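You operate a simulated robot arm through the tools that you are given. There is no shell and no other tool.

The job below is to be done with a simulated two-armed robot. You get a single attempt, and the scene is never put back.

JOB
Wipe up the spill on the steel bench top with the green towel and put it back.

It is judged by the outcome, as a careful person would: the job done as asked, and still so three seconds after it is handed in. It fails if anything else is knocked over, pushed out of place, dropped, spilled or broken. Flat cloth is picked up by pressing the open fingertips on it (5 to 10 N) and closing them slowly along it; thin cloth reads only 2 to 8 mm in the jaws.

ROBOT AND FRAMES
Two 6-joint arms with two-finger parallel grippers on one trunk, on a base that moves. Base frame: it is fixed to the floor where the robot stands at the start and does not move with it; the origin is under the middle of the robot, x ahead of it, y to its left, z up. Lengths are in mm, angles in rad, forces in N, time in s.
The left shoulder is at the start at [280, 185, 780], the right one opposite. With the tool pointing down near the work surface each hand reaches from about 520 to 900 mm from the robot's upright axis, wherever it stands, measured 20 degrees to its own side. Places, roughly: green towel [2000, -3250, 750]. Payload 1.57 kg a hand.
Tool frame (each hand has its own): the origin (TCP) lies between the finger pads and is the grasp point; the fingertips stand 30 mm ahead of it; z points along the fingers, y is the line along which they close. Largest opening 80 mm; finger width 17, thickness 12; the body of the gripper, 40 by 82 mm, starts 80 mm behind the TCP.
Orientation is that of the tool frame in the base frame, as a unit quaternion [w, x, y, z]. With the fingers straight down and closing along the base's y, the tool's x points along the base's -x, its y along +y and its z along -z.

CONTROLS
- The arms move only by the tool arm_command. It takes "left_commands", "right_commands" or both (then of equal length, played together; a hand with none holds still); each is one flat list of numbers, 7 for each row, row after row: the turn, a rotation vector about the base's x, y, z in rad, then the shift along the base's x, y, z in mm, then the gripper command, from -1 (shut) to 1 (fully open), values between in proportion. In form: [wx, wy, wz, tx, ty, tz, fingers, wx, wy, wz, tx, ty, tz, fingers, ...]. A call has 1 to 20 rows; each row is the pose to reach, as a shift and turn from the pose commanded when the call began. Each row takes 0.2 s and may step no farther than 50 mm and 0.15 rad from the row before; otherwise, or with a gripper value out of range, the whole call is refused. A pose out of reach is approached as far as the arm can. The call stops where the force on the tool passes 40 N (or 10 N more than at its start, if that is more) or the arm is blocked; 0.2 s more then pass. The fingers move at their own pace (about 153 mm/s each) and stop on an object; they squeeze with about 31 N. The grip force told is the motor's: it shows also when the fingers shut on nothing. Time passes only in rows, and 0.2 s behind the last, so rows that repeat a pose let the fingers close. The reply holds the time, the measured pose of the TCP, the force on the tool along the base axes, the opening and the grip force, in the units named above and with some noise, with the torque about the TCP (base axes, N m) and any sound that the robot's microphone picked up, and new pictures: "pictures" is both (left out), scene, wrist or none (wrist: the cameras of the hands that moved).
- Cameras (640 x 400 px; columns grow to the right, rows downward): "scene" is now at [248.1, 15.5, 1241.8]; the picture's right is [0.15, -0.99, 0.00], its down [-0.56, -0.09, -0.82] and it looks along [0.81, 0.12, -0.57] (base axes); focal length 255 px, centre (320, 200). "left" rides on the left gripper at [72, 7, -122] in its tool frame; the picture's right is [-0.09, 1.00, 0.00], its down [-0.84, -0.08, -0.54] and it looks along [-0.54, -0.05, 0.84] (tool axes); focal length 238 px, centre (320, 200). "right" rides on the right gripper at [72, -7, -122] in its tool frame; the picture's right is [0.09, 1.00, 0.00], its down [-0.84, 0.08, -0.54] and it looks along [-0.54, 0.05, 0.84] (tool axes); focal length 238 px, centre (320, 200). There is no depth. A picture from a camera that has moved, and an enlarged one, comes with that camera's place and axes in the base frame and with its lens.
- move_column(by): slides the trunk up (or, below 0, down) by that many mm; the arms and the scene camera ride with it, the base frame stays. It gives what a move gives, with no picture.
- steer(legs): drives the robot by 1 to 6 legs, each [ahead, turn to the left] in mm and rad, along the robot's own axes; the way and the turn of a leg run together, so that a leg with both is an arc; at most 1500 mm and 3.142 rad a leg. The arms and the cameras ride along, it lands a little off, and it stops where it bumps. It gives what a move gives, and a new picture of the scene camera.
- aim_head(pan, tilt): turns the head with the scene camera to pan (to the left, within 1.501 rad either way) and tilt (down, from -0.506 to 1.204), counted from straight ahead of the robot. It gives what a move gives, and a new picture of the scene camera.
- enlarge(camera, box): a new picture of the part [left, top, right, bottom] of that camera's present view, enlarged. The clock stands still meanwhile.
- sign_off(): hands the job in; it is judged then, once.

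Places have to be worked out from the pictures, the camera data and where the tool is seen. Open the grippers and draw the arms clear of the work before you hand the job in, unless the task says otherwise.

The tools are called after "Emit:" by a JSON object that holds its "op" and its "data". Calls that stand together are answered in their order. arm_command: Moves the arms, as the interface text tells. Its arguments: {"type":"object","properties":{"left_commands":{"type":"array"},"right_commands":{"type":"array"},"pictures":{"type":"string","enum":["both","scene","wrist","none"]}},"required":[]} The other tools are called the same way: move_column (by) moves the trunk up or down; steer (legs) drives the base; aim_head (pan, tilt) turns the head that bears the scene camera; enlarge (camera, box) takes an enlarged picture of a part of a camera's view; sign_off () hands the job in.

At the start:

```text
clock: 0.0
left_eef_pos: [569.7, 214.0, 1103.7]
left_tcp_rot: [0.0, 0.0, 1.0, 0.001]
left_wrist_force: [0.5, -0.8, 0.1]
left_ft_torque: [0.0, -0.01, 0.01]
left_finger_gap: 80.1
left_grip_force: 0.0
right_eef_pos: [579.0, -186.3, 1100.0]
right_tcp_rot: [0.0, 0.0, 1.0, -0.001]
right_wrist_force: [0.0, 0.4, -0.3]
right_ft_torque: [0.0, 0.03, -0.01]
right_finger_gap: 80.2
right_grip_force: 0.0
trunk travel left (down, up): [-475.0, 515.0]
robot x, y, heading: [1.3, 0.8, 0.001]
head pan, tilt (commanded): [0.15, 0.606]
```

scene: 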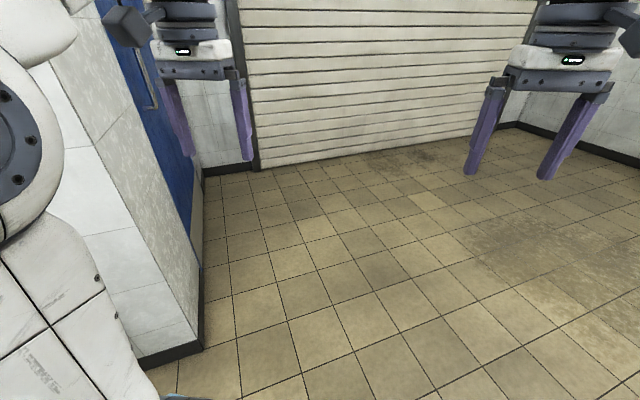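
right: 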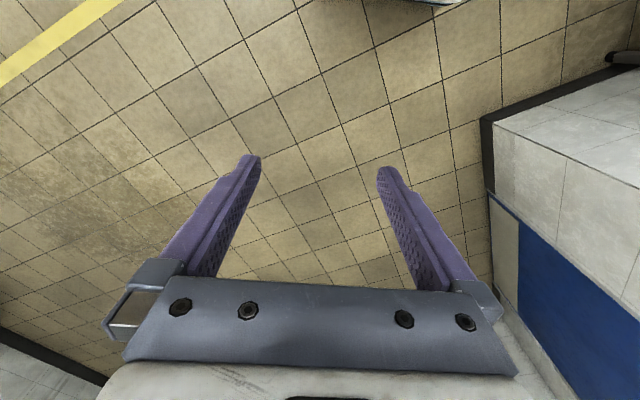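
left: 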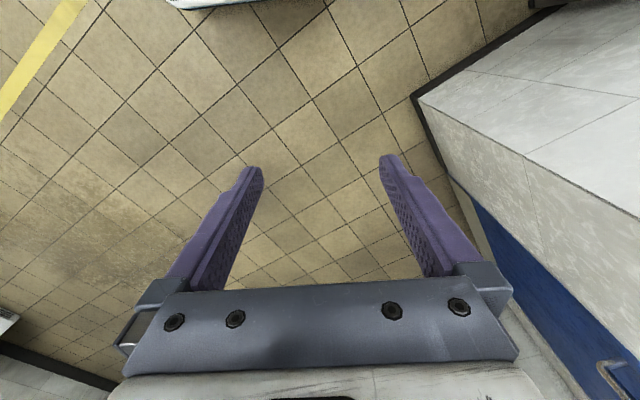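

The picture shows a tiled room with a shutter ahead and a wall to the left; the bench should be to the right (towel around [2000, -3250, 750]). I look to the right with the head first.

Emit:
{"op": "aim_head", "data": {"pan": -0.7, "tilt": 0.3}}

Emit:
{"op": "aim_head", "data": {"pan": -1.4, "tilt": 0.3}}

```text
clock: 1.2
left_eef_pos: [571.6, 214.8, 1103.1]
left_tcp_rot: [0.0, 0.0, 1.0, 0.0]
left_wrist_force: [-0.3, 0.9, -0.2]
left_ft_torque: [0.02, -0.01, 0.0]
left_finger_gap: 80.0
left_grip_force: 0.0
right_eef_pos: [580.6, -186.6, 1100.2]
right_tcp_rot: [0.0, 0.0, 1.0, 0.001]
right_wrist_force: [0.3, -0.2, 0.7]
right_ft_torque: [0.01, -0.01, 0.02]
right_finger_gap: 80.0
right_grip_force: 0.0
trunk travel left (down, up): [-475.0, 515.0]
robot x, y, heading: [-1.6, -2.5, 0.001]
head pan, tilt (commanded): [-0.7, 0.3]
camera scene: at [232.4, -57.9, 1269.7], right [-0.64, -0.77, 0.0], down [-0.23, 0.19, -0.96], along [0.73, -0.61, -0.3], focal length 255 px, centre (320, 200)
```

scene: 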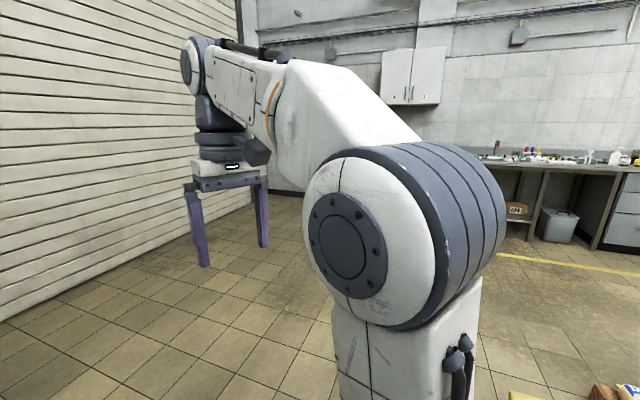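

```text
clock: 2.2
left_eef_pos: [569.5, 215.2, 1102.8]
left_tcp_rot: [0.0, 0.0, 1.0, 0.0]
left_wrist_force: [0.7, 0.0, -0.2]
left_ft_torque: [0.01, 0.0, 0.01]
left_finger_gap: 79.7
left_grip_force: 0.0
right_eef_pos: [580.2, -186.6, 1099.5]
right_tcp_rot: [0.0, -0.001, 1.0, 0.001]
right_wrist_force: [-0.1, -0.1, 0.2]
right_ft_torque: [-0.01, -0.01, 0.0]
right_finger_gap: 80.0
right_grip_force: 0.0
trunk travel left (down, up): [-475.0, 515.0]
robot x, y, heading: [2.3, -0.3, -0.002]
head pan, tilt (commanded): [-1.4, 0.3]
camera scene: at [176.9, -89.8, 1269.8], right [-0.99, -0.17, 0.0], down [-0.05, 0.29, -0.96], along [0.16, -0.94, -0.3], focal length 255 px, centre (320, 200)
```

scene: 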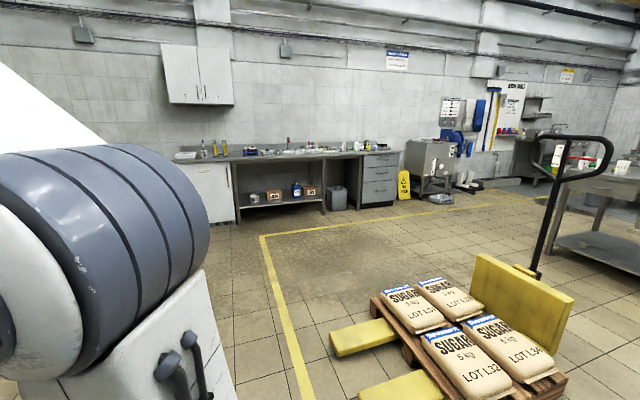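

The bench runs along the far wall; the towel projects to about (225, 160) in this view. I enlarge that stretch.

Emit:
{"op": "enlarge", "data": {"camera": "scene", "box": [160, 110, 420, 220]}}

Emit:
{"op": "enlarge", "data": {"camera": "scene", "box": [160, 125, 300, 215]}}

```text
2.46 times, centred on (290, 165) of scene
camera zoom: at [176.9, -89.8, 1269.8], right [-0.99, -0.17, 0.0], down [-0.05, 0.29, -0.96], along [0.16, -0.94, -0.3], focal length 629 px, centre (394, 286)
```

zoom: 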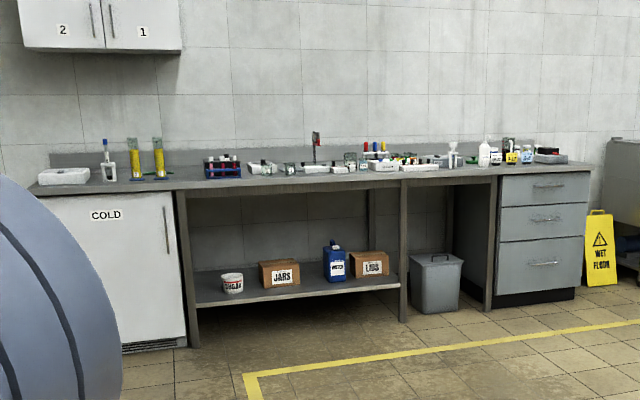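

```text
4.44 times, centred on (230, 170) of scene
camera zoom: at [176.9, -89.8, 1269.8], right [-0.99, -0.17, 0.0], down [-0.05, 0.29, -0.96], along [0.16, -0.94, -0.3], focal length 1135 px, centre (720, 333)
```

zoom: 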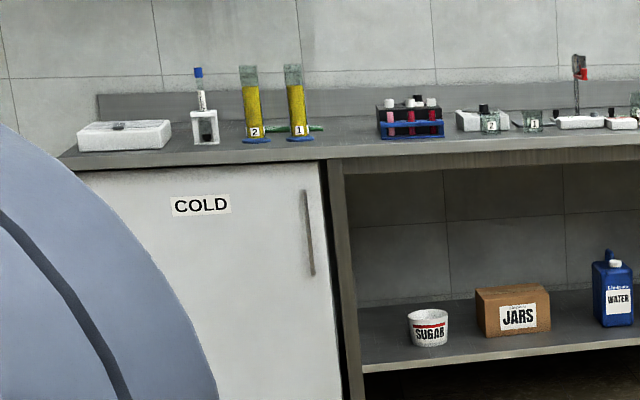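

The bench along the far wall has the cylinders near x≈2000, y≈-3250, with a green bit at their feet. I drive ahead to x≈1900 (clear of the pallet truck), turn right and come closer to look.

Emit:
{"op": "aim_head", "data": {"pan": 0.0, "tilt": 0.4}}

Emit:
{"op": "steer", "data": {"legs": [[1500, 0], [400, 0], [0, -1.5708], [900, 0]]}}

```text
clock: 3.8
left_eef_pos: [570.3, 214.1, 1103.4]
left_tcp_rot: [0.0, 0.0, 1.0, 0.001]
left_wrist_force: [-0.5, 0.2, 0.8]
left_ft_torque: [-0.01, -0.01, 0.0]
left_finger_gap: 79.8
left_grip_force: 0.0
right_eef_pos: [580.1, -185.6, 1100.9]
right_tcp_rot: [0.0, 0.0, 1.0, 0.0]
right_wrist_force: [0.2, 0.6, -0.2]
right_ft_torque: [-0.01, -0.01, -0.02]
right_finger_gap: 80.2
right_grip_force: 0.0
trunk travel left (down, up): [-475.0, 515.0]
robot x, y, heading: [0.3, -0.8, 0.001]
head pan, tilt (commanded): [0.0, 0.4]
camera scene: at [253.5, 2.1, 1260.5], right [0.0, -1.0, 0.0], down [-0.39, 0.0, -0.92], along [0.92, 0.0, -0.39], focal length 255 px, centre (320, 200)
```

scene: 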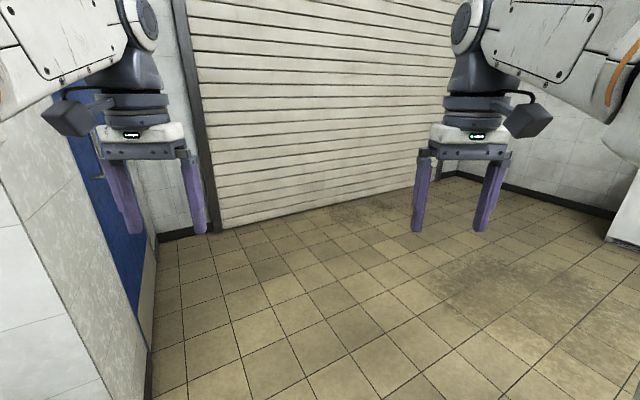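

```text
clock: 21.3
left_eef_pos: [2043.3, -1460.6, 1103.4]
left_tcp_rot: [0.001, 0.715, 0.699, 0.001]
left_wrist_force: [0.8, 0.3, 0.1]
left_ft_torque: [0.03, -0.01, 0.0]
left_finger_gap: 80.1
left_grip_force: 0.0
right_eef_pos: [1643.1, -1462.0, 1100.6]
right_tcp_rot: [0.0, 0.715, 0.699, 0.0]
right_wrist_force: [-0.3, 0.4, -0.2]
right_ft_torque: [0.01, -0.02, -0.01]
right_finger_gap: 80.1
right_grip_force: 0.1
trunk travel left (down, up): [-475.0, 515.0]
robot x, y, heading: [1838.2, -884.8, -1.594]
head pan, tilt (commanded): [0.0, 0.4]
camera scene: at [1836.0, -1136.2, 1260.5], right [-1.0, 0.02, 0.0], down [0.01, 0.39, -0.92], along [-0.02, -0.92, -0.39], focal length 255 px, centre (320, 200)
```

scene: 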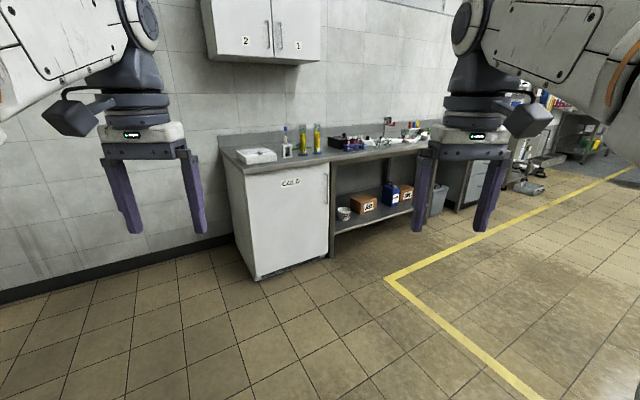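

The wall and bench stand about 30° off the base axes. I enlarge the bench top to find the towel and the spill.

Emit:
{"op": "enlarge", "data": {"camera": "scene", "box": [210, 100, 450, 250]}}

Emit:
{"op": "enlarge", "data": {"camera": "scene", "box": [220, 110, 340, 185]}}

Emit:
{"op": "enlarge", "data": {"camera": "scene", "box": [325, 100, 445, 175]}}

```text
2.67 times, centred on (330, 175) of scene
camera zoom: at [1836.0, -1136.2, 1260.5], right [-1.0, 0.02, 0.0], down [0.01, 0.39, -0.92], along [-0.02, -0.92, -0.39], focal length 681 px, centre (293, 267)
```

zoom: 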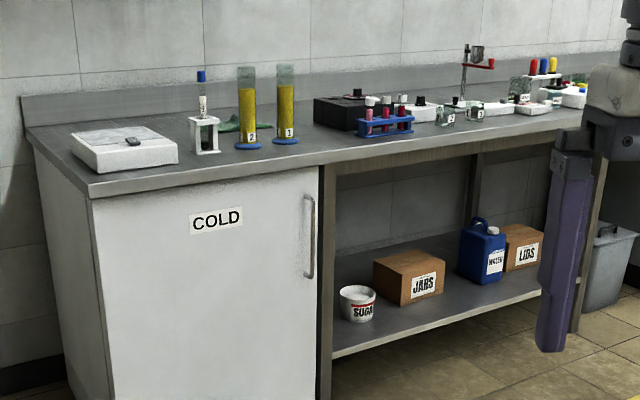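

```text
5.33 times, centred on (280, 148) of scene
camera zoom: at [1836.0, -1136.2, 1260.5], right [-1.0, 0.02, 0.0], down [0.01, 0.39, -0.92], along [-0.02, -0.92, -0.39], focal length 1362 px, centre (533, 480)
```

zoom: 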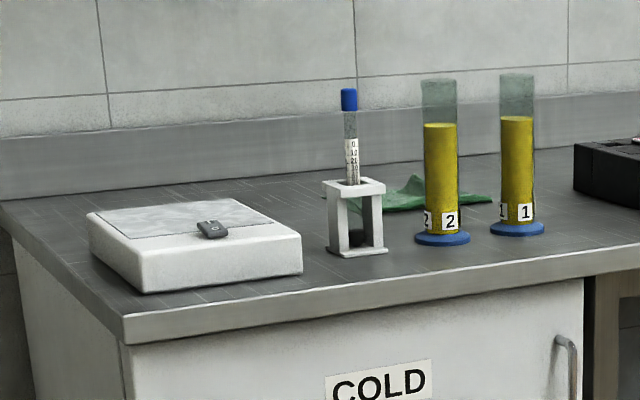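

```text
5.33 times, centred on (385, 138) of scene
camera zoom: at [1836.0, -1136.2, 1260.5], right [-1.0, 0.02, 0.0], down [0.01, 0.39, -0.92], along [-0.02, -0.92, -0.39], focal length 1362 px, centre (-27, 533)
```

zoom: 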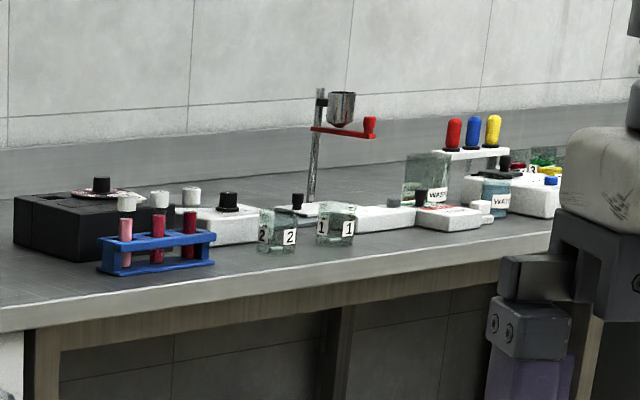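

The towel lies crumpled on this bench behind the thermometer stand and cylinders 1 and 2 (around [1930, -3170, 860]); the bench runs about 25° off the base x axis. I raise the trunk for a better view and safer arms, then drive to stand squarely about 0.9 m in front of it.

Emit:
{"op": "move_column", "data": {"by": 400}}

Emit:
{"op": "steer", "data": {"legs": [[0, -0.402], [1150, 0], [0, 0.862]]}}

```text
clock: 25.2
left_eef_pos: [2043.2, -1460.4, 1503.6]
left_tcp_rot: [0.0, 0.715, 0.699, 0.0]
left_wrist_force: [0.6, -0.7, -0.4]
left_ft_torque: [0.01, 0.01, 0.05]
left_finger_gap: 79.9
left_grip_force: 0.0
right_eef_pos: [1642.6, -1461.6, 1499.1]
right_tcp_rot: [0.0, 0.715, 0.699, 0.001]
right_wrist_force: [-0.6, 0.5, 0.5]
right_ft_torque: [0.01, 0.0, 0.0]
right_finger_gap: 79.8
right_grip_force: 0.0
trunk travel left (down, up): [-875.0, 115.0]
robot x, y, heading: [1841.1, -888.4, -1.594]
head pan, tilt (commanded): [0.0, 0.4]
```

```text
clock: 34.4
left_eef_pos: [1796.6, -2361.8, 1502.6]
left_tcp_rot: [0.0, 0.546, 0.838, 0.0]
left_wrist_force: [0.0, -0.3, 0.4]
left_ft_torque: [-0.03, 0.01, 0.05]
left_finger_gap: 80.0
left_grip_force: 0.1
right_eef_pos: [1435.2, -2531.2, 1499.8]
right_tcp_rot: [0.0, 0.545, 0.838, 0.0]
right_wrist_force: [0.3, -0.2, -0.6]
right_ft_torque: [0.01, 0.04, 0.01]
right_finger_gap: 80.3
right_grip_force: 0.1
trunk travel left (down, up): [-875.0, 115.0]
robot x, y, heading: [1369.1, -1925.3, -1.157]
head pan, tilt (commanded): [0.0, 0.4]
camera scene: at [1473.8, -2154.5, 1660.5], right [-0.91, -0.41, 0.0], down [-0.16, 0.36, -0.92], along [0.37, -0.84, -0.39], focal length 255 px, centre (320, 200)
```

scene: 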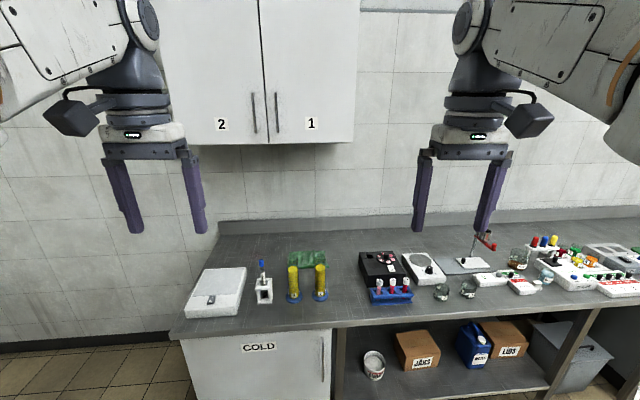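

Now the whole bench top is seen from above. I tilt the head down and enlarge to find the spill.

Emit:
{"op": "aim_head", "data": {"pan": 0.0, "tilt": 0.75}}

Emit:
{"op": "enlarge", "data": {"camera": "scene", "box": [170, 60, 410, 210]}}

Emit:
{"op": "enlarge", "data": {"camera": "scene", "box": [400, 60, 640, 210]}}

```text
clock: 35.2
left_eef_pos: [1797.2, -2360.6, 1503.3]
left_tcp_rot: [0.0, 0.545, 0.838, 0.0]
left_wrist_force: [-0.4, 0.4, 0.0]
left_ft_torque: [-0.06, -0.01, 0.01]
left_finger_gap: 79.9
left_grip_force: 0.0
right_eef_pos: [1435.5, -2530.6, 1500.1]
right_tcp_rot: [0.0, 0.545, 0.838, 0.0]
right_wrist_force: [0.0, -0.7, -0.1]
right_ft_torque: [-0.01, 0.03, 0.05]
right_finger_gap: 79.9
right_grip_force: 0.0
trunk travel left (down, up): [-875.0, 115.0]
robot x, y, heading: [1370.1, -1925.8, -1.151]
head pan, tilt (commanded): [0.0, 0.75]
camera scene: at [1469.9, -2145.6, 1629.5], right [-0.91, -0.41, 0.0], down [-0.28, 0.62, -0.73], along [0.3, -0.67, -0.68], focal length 255 px, centre (320, 200)
```

scene: 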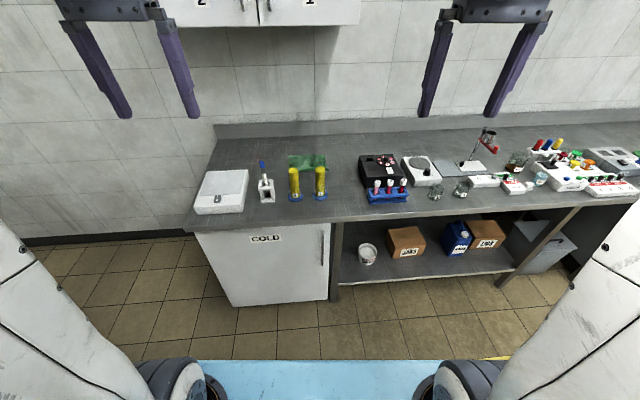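

```text
2.67 times, centred on (290, 135) of scene
camera zoom: at [1469.9, -2145.6, 1629.5], right [-0.91, -0.41, 0.0], down [-0.28, 0.62, -0.73], along [0.3, -0.67, -0.68], focal length 681 px, centre (400, 373)
```

zoom: 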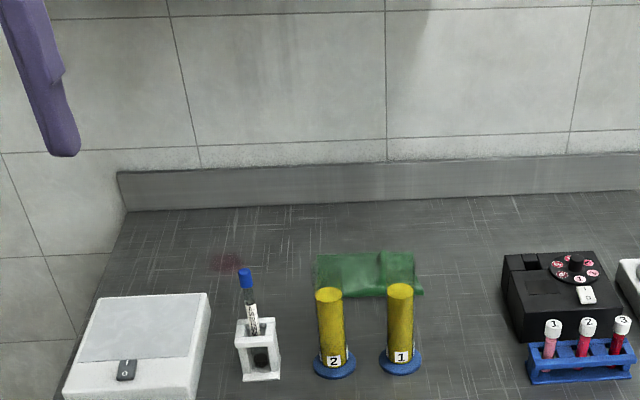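

```text
2.67 times, centred on (520, 135) of scene
camera zoom: at [1469.9, -2145.6, 1629.5], right [-0.91, -0.41, 0.0], down [-0.28, 0.62, -0.73], along [0.3, -0.67, -0.68], focal length 681 px, centre (-213, 373)
```

zoom: 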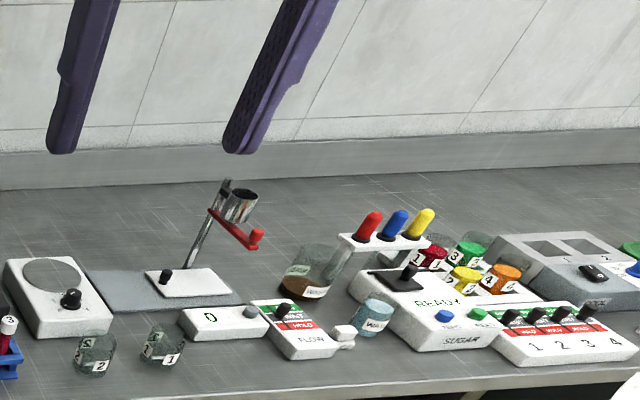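

A faint reddish patch shows left of the towel, behind the thermometer stand. I enlarge it closely, and also check the rest of the bench.

Emit:
{"op": "enlarge", "data": {"camera": "scene", "box": [205, 125, 345, 215]}}

Emit:
{"op": "enlarge", "data": {"camera": "scene", "box": [225, 140, 289, 180]}}

Emit:
{"op": "enlarge", "data": {"camera": "scene", "box": [330, 115, 490, 215]}}

```text
4.44 times, centred on (275, 170) of scene
camera zoom: at [1469.9, -2145.6, 1629.5], right [-0.91, -0.41, 0.0], down [-0.28, 0.62, -0.73], along [0.3, -0.67, -0.68], focal length 1135 px, centre (520, 333)
```

zoom: 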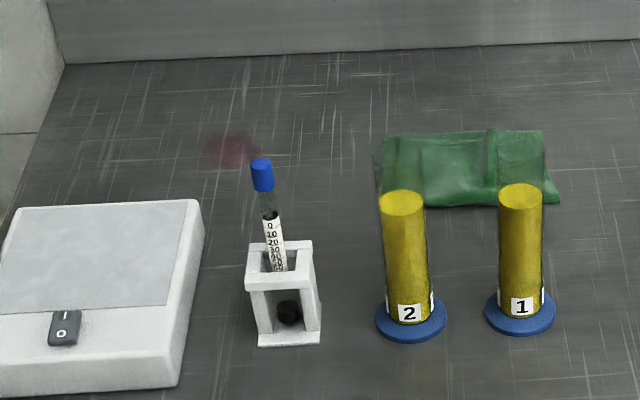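

```text
10.00 times, centred on (257, 160) of scene
camera zoom: at [1469.9, -2145.6, 1629.5], right [-0.91, -0.41, 0.0], down [-0.28, 0.62, -0.73], along [0.3, -0.67, -0.68], focal length 2554 px, centre (950, 600)
```

zoom: 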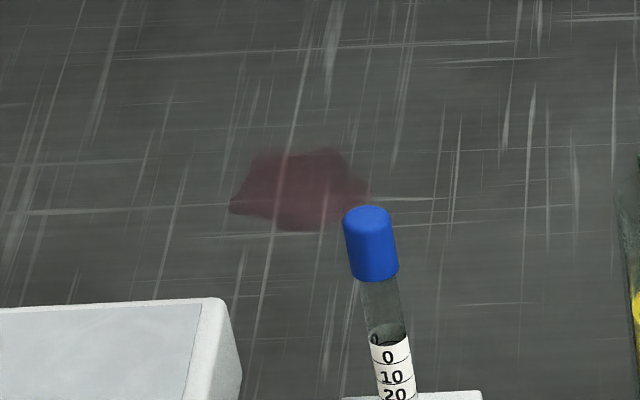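

```text
4.00 times, centred on (410, 165) of scene
camera zoom: at [1469.9, -2145.6, 1629.5], right [-0.91, -0.41, 0.0], down [-0.28, 0.62, -0.73], along [0.3, -0.67, -0.68], focal length 1022 px, centre (-40, 340)
```

zoom: 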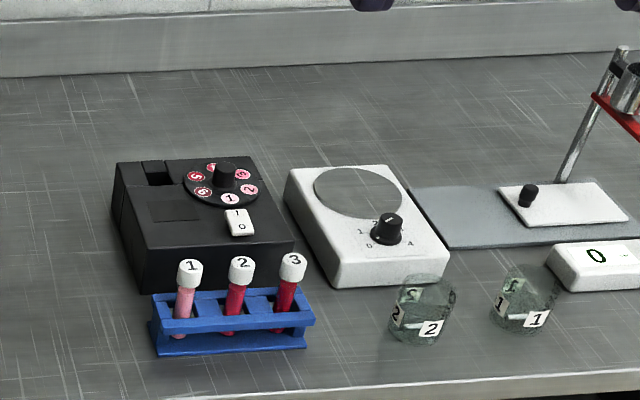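

The red patch (about 75 mm across) is at roughly [2250, -3046] and the folded towel at roughly [1980, -3130] with bench top about z≈865. I look straight down to see how far my own base juts out ahead, before coming nearer.

Emit:
{"op": "aim_head", "data": {"pan": 0.0, "tilt": 1.204}}

```text
clock: 36.1
left_eef_pos: [1797.7, -2359.7, 1502.9]
left_tcp_rot: [0.0, 0.546, 0.838, 0.0]
left_wrist_force: [0.5, 1.2, -0.1]
left_ft_torque: [0.03, -0.04, -0.01]
left_finger_gap: 80.2
left_grip_force: 0.1
right_eef_pos: [1434.7, -2531.4, 1500.3]
right_tcp_rot: [0.0, 0.545, 0.838, 0.0]
right_wrist_force: [0.5, -0.2, -0.3]
right_ft_torque: [-0.01, 0.0, 0.02]
right_finger_gap: 80.2
right_grip_force: 0.0
trunk travel left (down, up): [-875.0, 115.0]
robot x, y, heading: [1371.2, -1925.6, -1.154]
head pan, tilt (commanded): [0.0, 1.201]
camera scene: at [1458.9, -2120.9, 1597.7], right [-0.91, -0.41, 0.0], down [-0.38, 0.85, -0.36], along [0.15, -0.33, -0.93], focal length 255 px, centre (320, 200)
```

scene: 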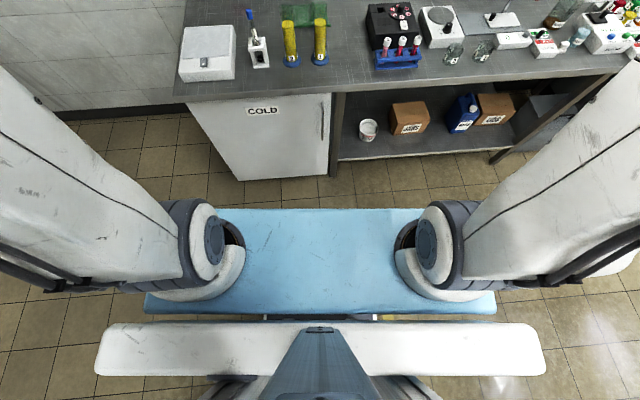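

The trunk carriage plate reaches about 375–400 mm ahead of my axis. I check the wrist cameras' upper edges, where my base front shows, to judge how close I may drive.

Emit:
{"op": "enlarge", "data": {"camera": "right", "box": [160, 0, 640, 300]}}

Emit:
{"op": "enlarge", "data": {"camera": "left", "box": [0, 0, 480, 300]}}

```text
1.33 times, centred on (400, 150) of right
camera zoom: at [1399.6, -2467.8, 1621.4], right [0.87, 0.49, 0.0], down [0.41, -0.73, 0.54], along [0.26, -0.47, -0.84], focal length 318 px, centre (213, 267)
```

zoom: 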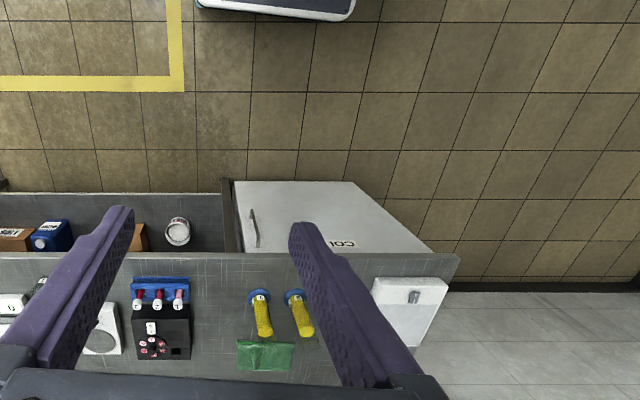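

```text
1.33 times, centred on (240, 150) of left
camera zoom: at [1774.7, -2291.6, 1624.3], right [0.95, 0.32, 0.0], down [0.27, -0.8, 0.54], along [0.17, -0.51, -0.84], focal length 318 px, centre (427, 267)
```

zoom: 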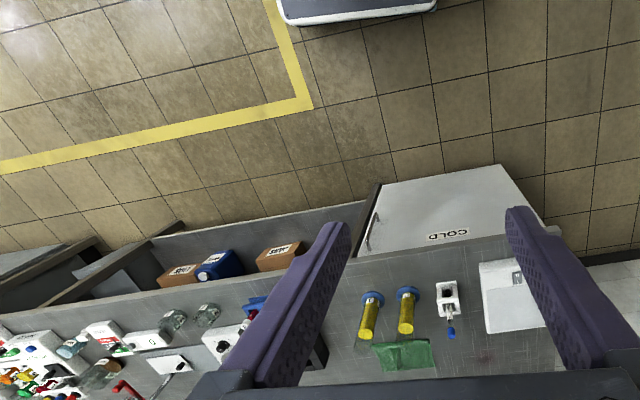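

The base front is only ~340 mm ahead of my axis, and the bench front overhangs the fridge a little, so I can stand with my axis ~390 mm off the bench edge. I turn to face the bench and drive in, stopping a bit short first; the arms stay high (z 1500), well short of the wall cabinet.

Emit:
{"op": "steer", "data": {"legs": [[0, -0.101], [540, 0], [0, 0.208]]}}

Emit:
{"op": "aim_head", "data": {"pan": 0.15, "tilt": 0.95}}

```text
clock: 40.6
left_eef_pos: [2022.7, -2830.7, 1503.6]
left_tcp_rot: [-0.001, 0.495, 0.869, 0.0]
left_wrist_force: [0.9, 0.9, -0.5]
left_ft_torque: [0.0, -0.01, -0.01]
left_finger_gap: 79.7
left_grip_force: 0.1
right_eef_pos: [1682.5, -3043.0, 1501.3]
right_tcp_rot: [0.0, 0.495, 0.869, 0.0]
right_wrist_force: [-0.4, 0.7, 0.1]
right_ft_torque: [0.03, -0.01, -0.01]
right_finger_gap: 80.1
right_grip_force: 0.0
trunk travel left (down, up): [-875.0, 115.0]
robot x, y, heading: [1546.1, -2450.9, -1.034]
head pan, tilt (commanded): [0.0, 1.201]
camera scene: at [1657.7, -2633.9, 1597.7], right [-0.86, -0.51, 0.0], down [-0.48, 0.8, -0.36], along [0.19, -0.31, -0.93], focal length 255 px, centre (320, 200)
```

scene: 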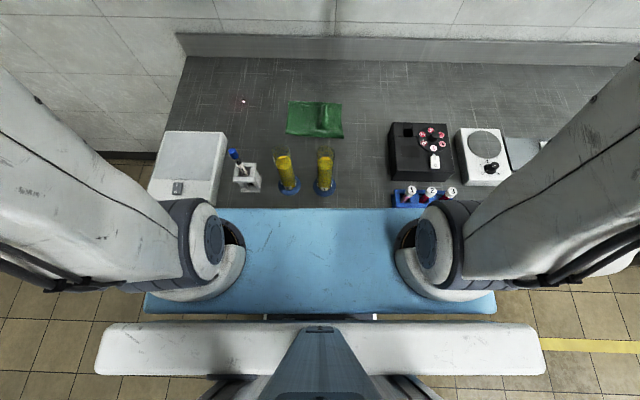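

```text
clock: 41.4
left_eef_pos: [2022.1, -2830.3, 1502.8]
left_tcp_rot: [0.0, 0.494, 0.869, 0.0]
left_wrist_force: [0.7, -0.1, -0.4]
left_ft_torque: [-0.02, -0.01, 0.01]
left_finger_gap: 79.8
left_grip_force: 0.1
right_eef_pos: [1683.4, -3043.7, 1500.4]
right_tcp_rot: [0.0, 0.495, 0.869, 0.0]
right_wrist_force: [-0.2, -0.1, 0.8]
right_ft_torque: [-0.03, -0.02, -0.03]
right_finger_gap: 80.1
right_grip_force: 0.1
trunk travel left (down, up): [-875.0, 115.0]
robot x, y, heading: [1546.4, -2449.5, -1.03]
head pan, tilt (commanded): [0.15, 0.949]
camera scene: at [1675.2, -2642.0, 1613.8], right [-0.77, -0.64, 0.0], down [-0.52, 0.63, -0.58], along [0.37, -0.45, -0.81], focal length 255 px, centre (320, 200)
```

scene: 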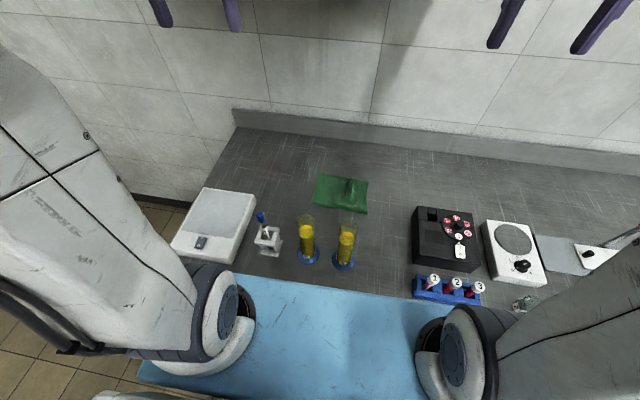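

I enlarge the spill and towel zone from this closer, steeper view.

Emit:
{"op": "enlarge", "data": {"camera": "scene", "box": [220, 110, 380, 210]}}

Emit:
{"op": "enlarge", "data": {"camera": "scene", "box": [225, 140, 305, 190]}}

Emit:
{"op": "enlarge", "data": {"camera": "left", "box": [80, 0, 560, 300]}}

```text
4.00 times, centred on (300, 160) of scene
camera zoom: at [1675.2, -2642.0, 1613.8], right [-0.77, -0.64, 0.0], down [-0.52, 0.63, -0.58], along [0.37, -0.45, -0.81], focal length 1022 px, centre (400, 360)
```

zoom: 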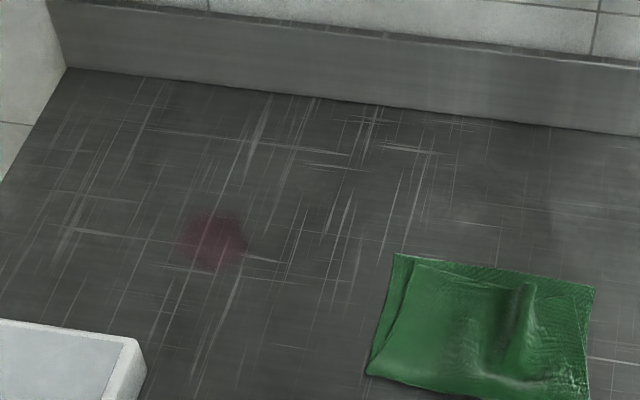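

```text
8.00 times, centred on (265, 165) of scene
camera zoom: at [1675.2, -2642.0, 1613.8], right [-0.77, -0.64, 0.0], down [-0.52, 0.63, -0.58], along [0.37, -0.45, -0.81], focal length 2044 px, centre (760, 480)
```

zoom: 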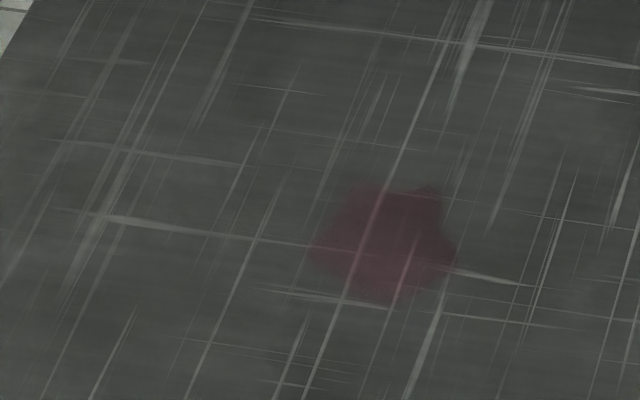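

```text
1.33 times, centred on (320, 150) of left
camera zoom: at [1991.3, -2765.5, 1624.3], right [0.9, 0.43, 0.0], down [0.36, -0.76, 0.54], along [0.23, -0.49, -0.84], focal length 318 px, centre (320, 267)
```

zoom: 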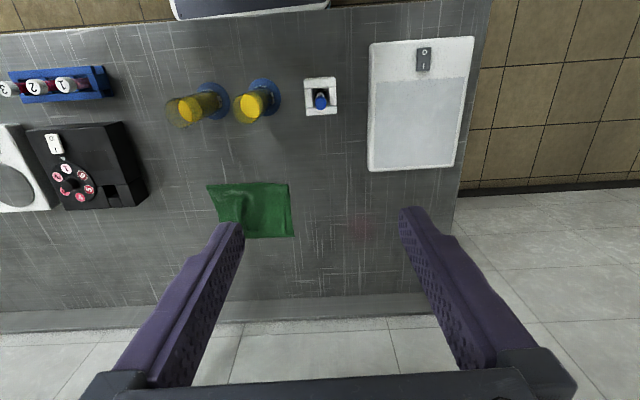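

The spill reads consistently at [2248, -3047] and the towel centre at [1978, -3133] with z≈865, the towel having a raised fold near its middle. To bring both into easy reach of the left hand I shift about 100 mm left and 35 mm closer by backing off, sidestepping and driving straight in.

Emit:
{"op": "steer", "data": {"legs": [[-500, 0], [0, 0.4636], [223, 0], [0, -0.479], [330, 0]]}}

```text
clock: 50.1
left_eef_pos: [2114.1, -2805.4, 1503.4]
left_tcp_rot: [0.0, 0.496, 0.868, 0.0]
left_wrist_force: [0.3, -0.3, -0.3]
left_ft_torque: [-0.01, 0.03, 0.0]
left_finger_gap: 80.0
left_grip_force: 0.0
right_eef_pos: [1774.6, -3015.4, 1500.9]
right_tcp_rot: [0.0, 0.497, 0.868, 0.0]
right_wrist_force: [0.0, 0.4, -0.5]
right_ft_torque: [0.01, -0.01, -0.01]
right_finger_gap: 79.9
right_grip_force: 0.0
trunk travel left (down, up): [-875.0, 115.0]
robot x, y, heading: [1640.4, -2425.0, -1.033]
head pan, tilt (commanded): [0.15, 0.949]
camera scene: at [1769.1, -2613.5, 1613.8], right [-0.77, -0.63, 0.0], down [-0.52, 0.63, -0.58], along [0.37, -0.45, -0.81], focal length 255 px, centre (320, 200)
```

scene: 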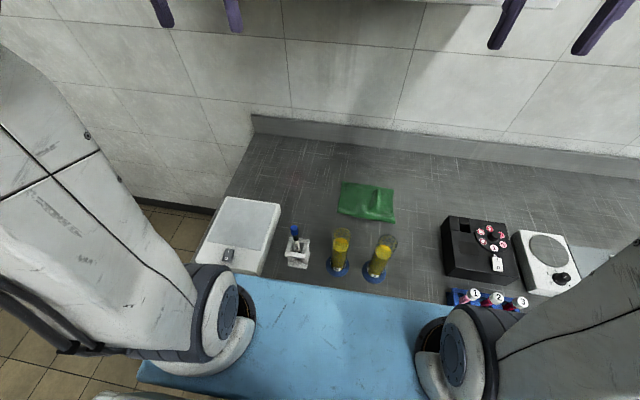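

Well placed: axis about 380 mm off the bench edge, left shoulder midway between towel and spill. I lower the left hand in the free space behind the edge first, to z≈1170, and watch how the arm folds.

Emit:
{"op": "arm_command", "data": {"left_commands": [0, 0, 0, 0, 0, -40, 1, 0, 0, 0, 0, 0, -80, 1, 0, 0, 0, 0, 0, -120, 1, 0, 0, 0, 0, 0, -160, 1, 0, 0, 0, 0, 0, -200, 1, 0, 0, 0, 0, 0, -240, 1, 0, 0, 0, 0, 0, -280, 1, 0, 0, 0, 0, 0, -320, 1], "pictures": "both"}}

```text
clock: 51.9
left_eef_pos: [2115.3, -2803.7, 1183.2]
left_tcp_rot: [0.001, 0.496, 0.868, 0.0]
left_wrist_force: [-0.1, 0.1, 0.0]
left_ft_torque: [0.0, 0.02, -0.02]
left_finger_gap: 80.3
left_grip_force: 0.0
right_eef_pos: [1774.3, -3015.3, 1500.2]
right_tcp_rot: [0.0, 0.496, 0.868, 0.0]
right_wrist_force: [0.5, 0.5, -0.4]
right_ft_torque: [0.02, 0.02, -0.05]
right_finger_gap: 79.8
right_grip_force: 0.1
trunk travel left (down, up): [-875.0, 115.0]
robot x, y, heading: [1636.6, -2422.5, -1.037]
head pan, tilt (commanded): [0.15, 0.949]
camera scene: at [1769.1, -2613.6, 1613.9], right [-0.77, -0.63, 0.0], down [-0.52, 0.63, -0.58], along [0.37, -0.45, -0.81], focal length 255 px, centre (320, 200)
camera left: at [2084.8, -2736.8, 1304.1], right [0.9, 0.43, 0.0], down [0.36, -0.76, 0.54], along [0.23, -0.49, -0.84], focal length 238 px, centre (320, 200)
```

scene: 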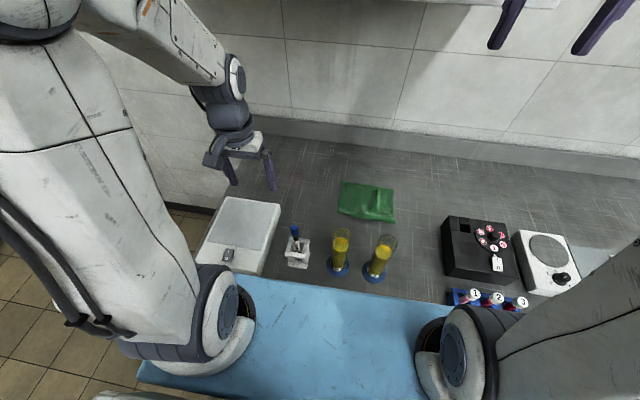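
left: 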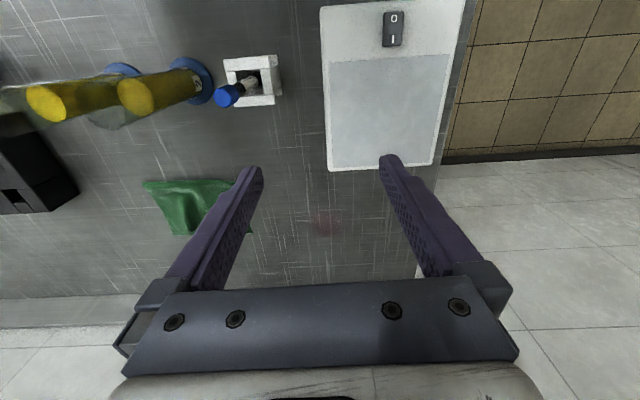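

The forearm comes down steeply from a high elbow, well above the cylinders. I go forward and down behind the stand and then across to hover over the towel at z≈1000.

Emit:
{"op": "arm_command", "data": {"left_commands": [0, 0, 0, 15, -25, -35, 1, 0, 0, 0, 29, -51, -69, 1, 0, 0, 0, 44, -76, -104, 1, 0, 0, 0, 58, -102, -138, 1, 0, 0, 0, 73, -127, -173, 1, 0, 0, 0, 43, -156, -174, 1, 0, 0, 0, 12, -185, -176, 1, 0, 0, 0, -18, -214, -177, 1, 0, 0, 0, -49, -244, -179, 1, 0, 0, 0, -79, -273, -180, 1, 0, 0, 0, -110, -302, -182, 1, 0, 0, 0, -140, -331, -183, 1], "pictures": "both"}}

```text
clock: 54.5
left_eef_pos: [1976.3, -3134.1, 998.6]
left_tcp_rot: [0.0, 0.496, 0.868, 0.001]
left_wrist_force: [0.6, 0.9, -0.1]
left_ft_torque: [0.01, -0.02, -0.02]
left_finger_gap: 80.0
left_grip_force: 0.0
right_eef_pos: [1773.8, -3015.6, 1500.7]
right_tcp_rot: [0.0, 0.496, 0.868, -0.001]
right_wrist_force: [-0.2, 1.4, 0.3]
right_ft_torque: [0.0, 0.01, -0.01]
right_finger_gap: 79.9
right_grip_force: 0.1
trunk travel left (down, up): [-875.0, 115.0]
robot x, y, heading: [1642.4, -2423.6, -1.034]
head pan, tilt (commanded): [0.15, 0.949]
camera scene: at [1769.1, -2613.6, 1613.9], right [-0.77, -0.63, 0.0], down [-0.52, 0.63, -0.58], along [0.37, -0.45, -0.81], focal length 255 px, centre (320, 200)
camera left: at [1945.2, -3068.1, 1119.4], right [0.9, 0.43, 0.0], down [0.36, -0.76, 0.54], along [0.23, -0.49, -0.84], focal length 238 px, centre (320, 200)
```

scene: 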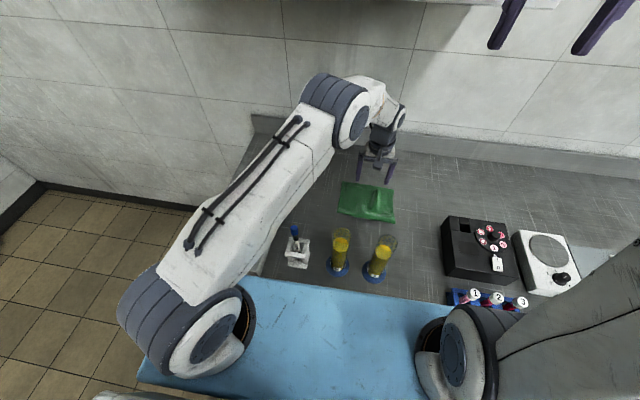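
left: 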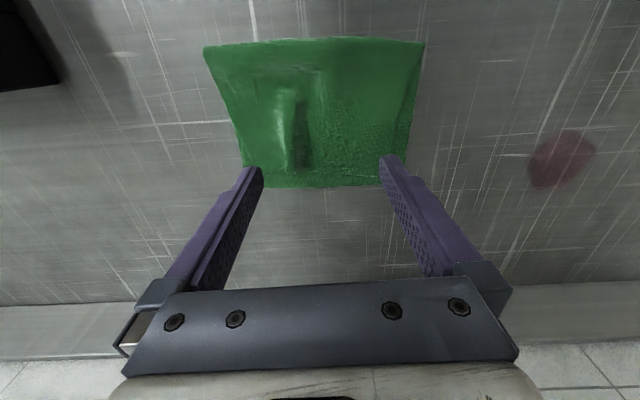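

The towel fills the wrist view: centre ≈ [1974, -3130], with a raised fold running front-back at ≈ [1951, -3147]; bench z≈865 fits all the views. I centre the open fingers over the fold and come down to z≈925.

Emit:
{"op": "arm_command", "data": {"left_commands": [0, 0, 0, -13, -7, -25, 1, 0, 0, 0, -25, -13, -50, 1, 0, 0, 0, -25, -13, -74, 1], "pictures": "both"}}

```text
clock: 55.3
left_eef_pos: [1950.0, -3147.4, 925.0]
left_tcp_rot: [0.0, 0.496, 0.868, 0.0]
left_wrist_force: [-1.2, -0.8, -0.3]
left_ft_torque: [-0.02, -0.02, 0.0]
left_finger_gap: 79.8
left_grip_force: 0.1
right_eef_pos: [1774.5, -3015.1, 1499.4]
right_tcp_rot: [0.0, 0.497, 0.868, -0.001]
right_wrist_force: [-0.8, 0.0, 0.4]
right_ft_torque: [0.01, -0.03, 0.04]
right_finger_gap: 79.8
right_grip_force: 0.1
trunk travel left (down, up): [-875.0, 115.0]
robot x, y, heading: [1635.0, -2424.1, -1.039]
head pan, tilt (commanded): [0.15, 0.949]
camera scene: at [1768.9, -2613.7, 1613.9], right [-0.77, -0.63, 0.0], down [-0.52, 0.63, -0.58], along [0.37, -0.45, -0.81], focal length 255 px, centre (320, 200)
camera left: at [1918.5, -3082.4, 1045.6], right [0.9, 0.43, 0.0], down [0.36, -0.76, 0.54], along [0.23, -0.49, -0.84], focal length 238 px, centre (320, 200)
```

scene: 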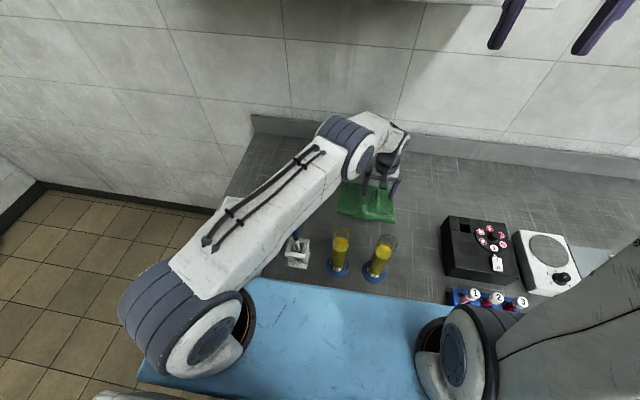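
left: 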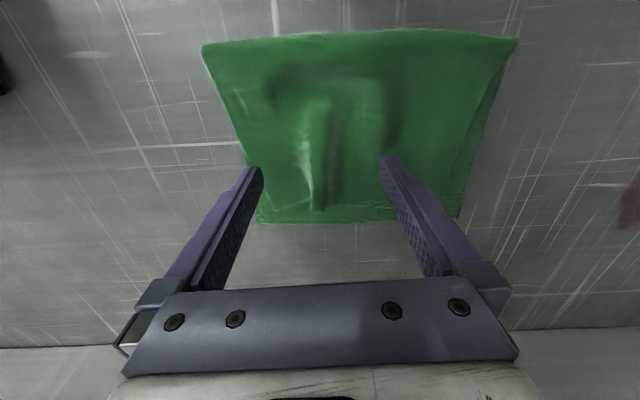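

The fold sits midway between the open fingers. I come down to just above the cloth and then creep until the fingertips press with 5–10 N.

Emit:
{"op": "arm_command", "data": {"left_commands": [0, 0, 0, 0, 0, -10, 1, 0, 0, 0, 0, 0, -18, 1], "pictures": "none"}}

Emit:
{"op": "arm_command", "data": {"left_commands": [0, 0, 0, 0, 0, -2, 1, 0, 0, 0, 0, 0, -4, 1], "pictures": "none"}}

Emit:
{"op": "arm_command", "data": {"left_commands": [0, 0, 0, 0, 0, -2, 1], "pictures": "wrist"}}

```text
clock: 55.9
left_eef_pos: [1948.6, -3147.9, 906.6]
left_tcp_rot: [0.0, 0.495, 0.869, -0.001]
left_wrist_force: [-0.3, 0.2, 0.3]
left_ft_torque: [-0.01, -0.03, -0.01]
left_finger_gap: 80.2
left_grip_force: 0.0
right_eef_pos: [1775.1, -3014.8, 1500.6]
right_tcp_rot: [0.0, 0.496, 0.868, 0.0]
right_wrist_force: [0.2, -0.5, 0.1]
right_ft_torque: [-0.01, -0.01, 0.02]
right_finger_gap: 80.0
right_grip_force: 0.0
trunk travel left (down, up): [-875.0, 115.0]
robot x, y, heading: [1638.5, -2422.7, -1.035]
head pan, tilt (commanded): [0.15, 0.949]
```

```text
clock: 56.5
left_eef_pos: [1949.1, -3147.6, 903.5]
left_tcp_rot: [0.0, 0.496, 0.868, 0.0]
left_wrist_force: [-0.4, 0.7, 0.8]
left_ft_torque: [-0.03, 0.01, 0.01]
left_finger_gap: 80.1
left_grip_force: 0.3
right_eef_pos: [1774.8, -3016.0, 1499.7]
right_tcp_rot: [0.0, 0.496, 0.868, 0.0]
right_wrist_force: [0.3, 0.6, 0.7]
right_ft_torque: [0.02, -0.02, 0.03]
right_finger_gap: 80.0
right_grip_force: 0.0
trunk travel left (down, up): [-875.0, 115.0]
robot x, y, heading: [1639.8, -2423.0, -1.04]
head pan, tilt (commanded): [0.15, 0.949]
```

```text
clock: 56.9
left_eef_pos: [1949.3, -3148.0, 903.4]
left_tcp_rot: [0.0, 0.496, 0.869, 0.0]
left_wrist_force: [-0.7, 0.3, 0.2]
left_ft_torque: [0.01, 0.0, 0.01]
left_finger_gap: 80.4
left_grip_force: 0.1
right_eef_pos: [1774.6, -3015.1, 1499.5]
right_tcp_rot: [0.0, 0.496, 0.868, 0.0]
right_wrist_force: [0.2, 0.2, -0.4]
right_ft_torque: [-0.01, 0.01, 0.01]
right_finger_gap: 80.0
right_grip_force: 0.1
trunk travel left (down, up): [-875.0, 115.0]
robot x, y, heading: [1640.7, -2423.8, -1.038]
head pan, tilt (commanded): [0.15, 0.949]
camera left: at [1918.9, -3082.7, 1023.7], right [0.9, 0.43, 0.0], down [0.36, -0.76, 0.54], along [0.23, -0.49, -0.84], focal length 238 px, centre (320, 200)
```

left: 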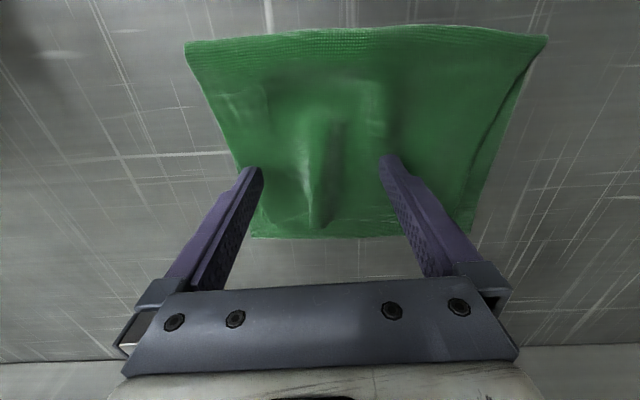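

No contact force yet at z≈902. I creep further down in 2 mm steps.

Emit:
{"op": "arm_command", "data": {"left_commands": [0, 0, 0, 0, 0, -2, 1, 0, 0, 0, 0, 0, -3, 1], "pictures": "none"}}

Emit:
{"op": "arm_command", "data": {"left_commands": [0, 0, 0, 0, 0, -2, 1], "pictures": "none"}}

```text
clock: 57.5
left_eef_pos: [1949.7, -3148.1, 898.2]
left_tcp_rot: [0.001, 0.496, 0.868, -0.001]
left_wrist_force: [0.3, 0.0, 0.2]
left_ft_torque: [0.01, -0.01, 0.02]
left_finger_gap: 80.1
left_grip_force: 0.1
right_eef_pos: [1773.7, -3014.9, 1499.6]
right_tcp_rot: [0.0, 0.496, 0.868, 0.0]
right_wrist_force: [-0.2, -0.4, 0.5]
right_ft_torque: [0.02, 0.02, -0.03]
right_finger_gap: 80.1
right_grip_force: 0.2
trunk travel left (down, up): [-875.0, 115.0]
robot x, y, heading: [1640.1, -2422.5, -1.038]
head pan, tilt (commanded): [0.15, 0.949]
```

```text
clock: 57.9
left_eef_pos: [1948.1, -3147.9, 897.2]
left_tcp_rot: [0.0, 0.497, 0.868, 0.0]
left_wrist_force: [-0.2, 0.5, -0.7]
left_ft_torque: [-0.02, 0.02, 0.02]
left_finger_gap: 79.9
left_grip_force: 0.0
right_eef_pos: [1773.3, -3016.3, 1499.7]
right_tcp_rot: [0.0, 0.496, 0.868, 0.0]
right_wrist_force: [0.1, 0.0, 0.2]
right_ft_torque: [0.01, 0.0, 0.02]
right_finger_gap: 79.8
right_grip_force: 0.1
trunk travel left (down, up): [-875.0, 115.0]
robot x, y, heading: [1641.6, -2421.3, -1.036]
head pan, tilt (commanded): [0.15, 0.949]
```

Still free at z≈897. I keep creeping down in small steps.

Emit:
{"op": "arm_command", "data": {"left_commands": [0, 0, 0, 0, 0, -2, 1, 0, 0, 0, 0, 0, -3, 1], "pictures": "none"}}

Emit:
{"op": "arm_command", "data": {"left_commands": [0, 0, 0, 0, 0, -2, 1, 0, 0, 0, 0, 0, -3, 1], "pictures": "wrist"}}

```text
clock: 58.5
left_eef_pos: [1950.1, -3148.6, 894.0]
left_tcp_rot: [0.0, 0.496, 0.868, 0.0]
left_wrist_force: [-0.7, 0.6, -0.9]
left_ft_torque: [0.04, 0.02, -0.02]
left_finger_gap: 80.1
left_grip_force: 0.1
right_eef_pos: [1774.8, -3015.4, 1500.5]
right_tcp_rot: [0.0, 0.496, 0.868, 0.0]
right_wrist_force: [0.0, 0.0, 0.6]
right_ft_torque: [0.01, -0.01, 0.0]
right_finger_gap: 79.8
right_grip_force: 0.0
trunk travel left (down, up): [-875.0, 115.0]
robot x, y, heading: [1639.6, -2418.7, -1.039]
head pan, tilt (commanded): [0.15, 0.949]
```

```text
clock: 59.1
left_eef_pos: [1950.5, -3148.6, 891.5]
left_tcp_rot: [0.0, 0.496, 0.868, -0.001]
left_wrist_force: [0.2, 0.6, 4.1]
left_ft_torque: [-0.07, 0.11, 0.0]
left_finger_gap: 80.1
left_grip_force: 0.2
right_eef_pos: [1774.2, -3015.3, 1499.6]
right_tcp_rot: [0.0, 0.496, 0.868, 0.0]
right_wrist_force: [0.8, 0.1, 0.1]
right_ft_torque: [0.03, -0.01, 0.02]
right_finger_gap: 80.0
right_grip_force: 0.0
trunk travel left (down, up): [-875.0, 115.0]
robot x, y, heading: [1640.7, -2424.4, -1.035]
head pan, tilt (commanded): [0.15, 0.949]
camera left: at [1919.5, -3082.6, 1013.3], right [0.9, 0.43, 0.0], down [0.36, -0.76, 0.54], along [0.23, -0.49, -0.84], focal length 238 px, centre (320, 200)
```

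left: 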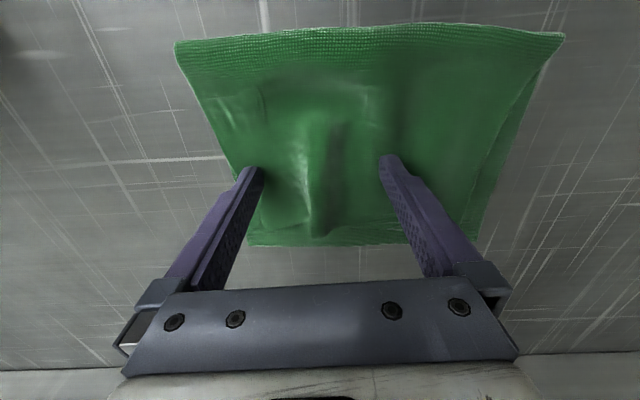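

Contact: 4.1 N with the tips on the cloth. I press 1 mm more for about 7 N, then close slowly along the cloth.

Emit:
{"op": "arm_command", "data": {"left_commands": [0, 0, 0, 0, 0, -1, 1], "pictures": "none"}}

```text
clock: 59.5
left_eef_pos: [1949.2, -3148.3, 893.0]
left_tcp_rot: [0.0, 0.496, 0.868, -0.002]
left_wrist_force: [-1.6, 1.8, 9.5]
left_ft_torque: [-0.14, 0.31, -0.05]
left_finger_gap: 80.1
left_grip_force: 0.1
right_eef_pos: [1775.4, -3015.0, 1500.2]
right_tcp_rot: [0.0, 0.496, 0.868, 0.001]
right_wrist_force: [-0.5, 0.1, -0.6]
right_ft_torque: [-0.02, -0.02, -0.03]
right_finger_gap: 80.1
right_grip_force: 0.1
trunk travel left (down, up): [-875.0, 115.0]
robot x, y, heading: [1644.0, -2421.6, -1.034]
head pan, tilt (commanded): [0.15, 0.949]
```

About 9.5 N now, mostly on the u+ finger. I close slowly at this height.

Emit:
{"op": "arm_command", "data": {"left_commands": [0, 0, 0, 0, 0, 0, 0.85, 0, 0, 0, 0, 0, 0, 0.7, 0, 0, 0, 0, 0, 0, 0.55, 0, 0, 0, 0, 0, 0, 0.4, 0, 0, 0, 0, 0, 0, 0.25, 0, 0, 0, 0, 0, 0, 0.1, 0, 0, 0, 0, 0, 0, -0.05, 0, 0, 0, 0, 0, 0, -0.2], "pictures": "wrist"}}

```text
clock: 61.3
left_eef_pos: [1950.6, -3148.7, 891.6]
left_tcp_rot: [0.0, 0.496, 0.868, 0.0]
left_wrist_force: [1.4, 1.0, 22.4]
left_ft_torque: [-0.14, 0.28, 0.02]
left_finger_gap: 29.3
left_grip_force: 0.1
right_eef_pos: [1774.4, -3014.0, 1501.1]
right_tcp_rot: [0.0, 0.496, 0.868, 0.001]
right_wrist_force: [0.0, 0.2, 0.3]
right_ft_torque: [0.0, -0.01, 0.01]
right_finger_gap: 79.9
right_grip_force: 0.0
trunk travel left (down, up): [-875.0, 115.0]
robot x, y, heading: [1636.3, -2423.1, -1.037]
head pan, tilt (commanded): [0.15, 0.949]
camera left: at [1919.7, -3082.3, 1012.8], right [0.9, 0.43, 0.0], down [0.36, -0.76, 0.54], along [0.23, -0.49, -0.84], focal length 238 px, centre (320, 200)
```

left: 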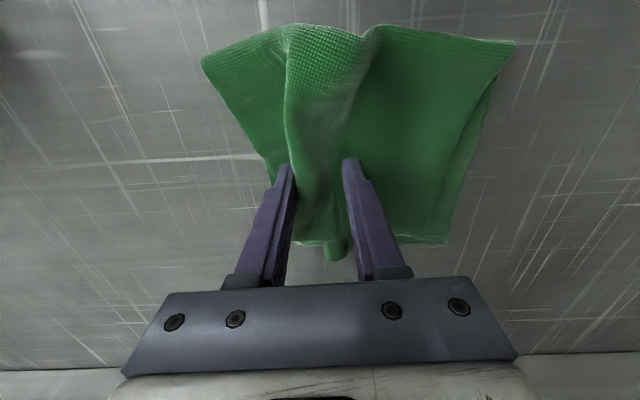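

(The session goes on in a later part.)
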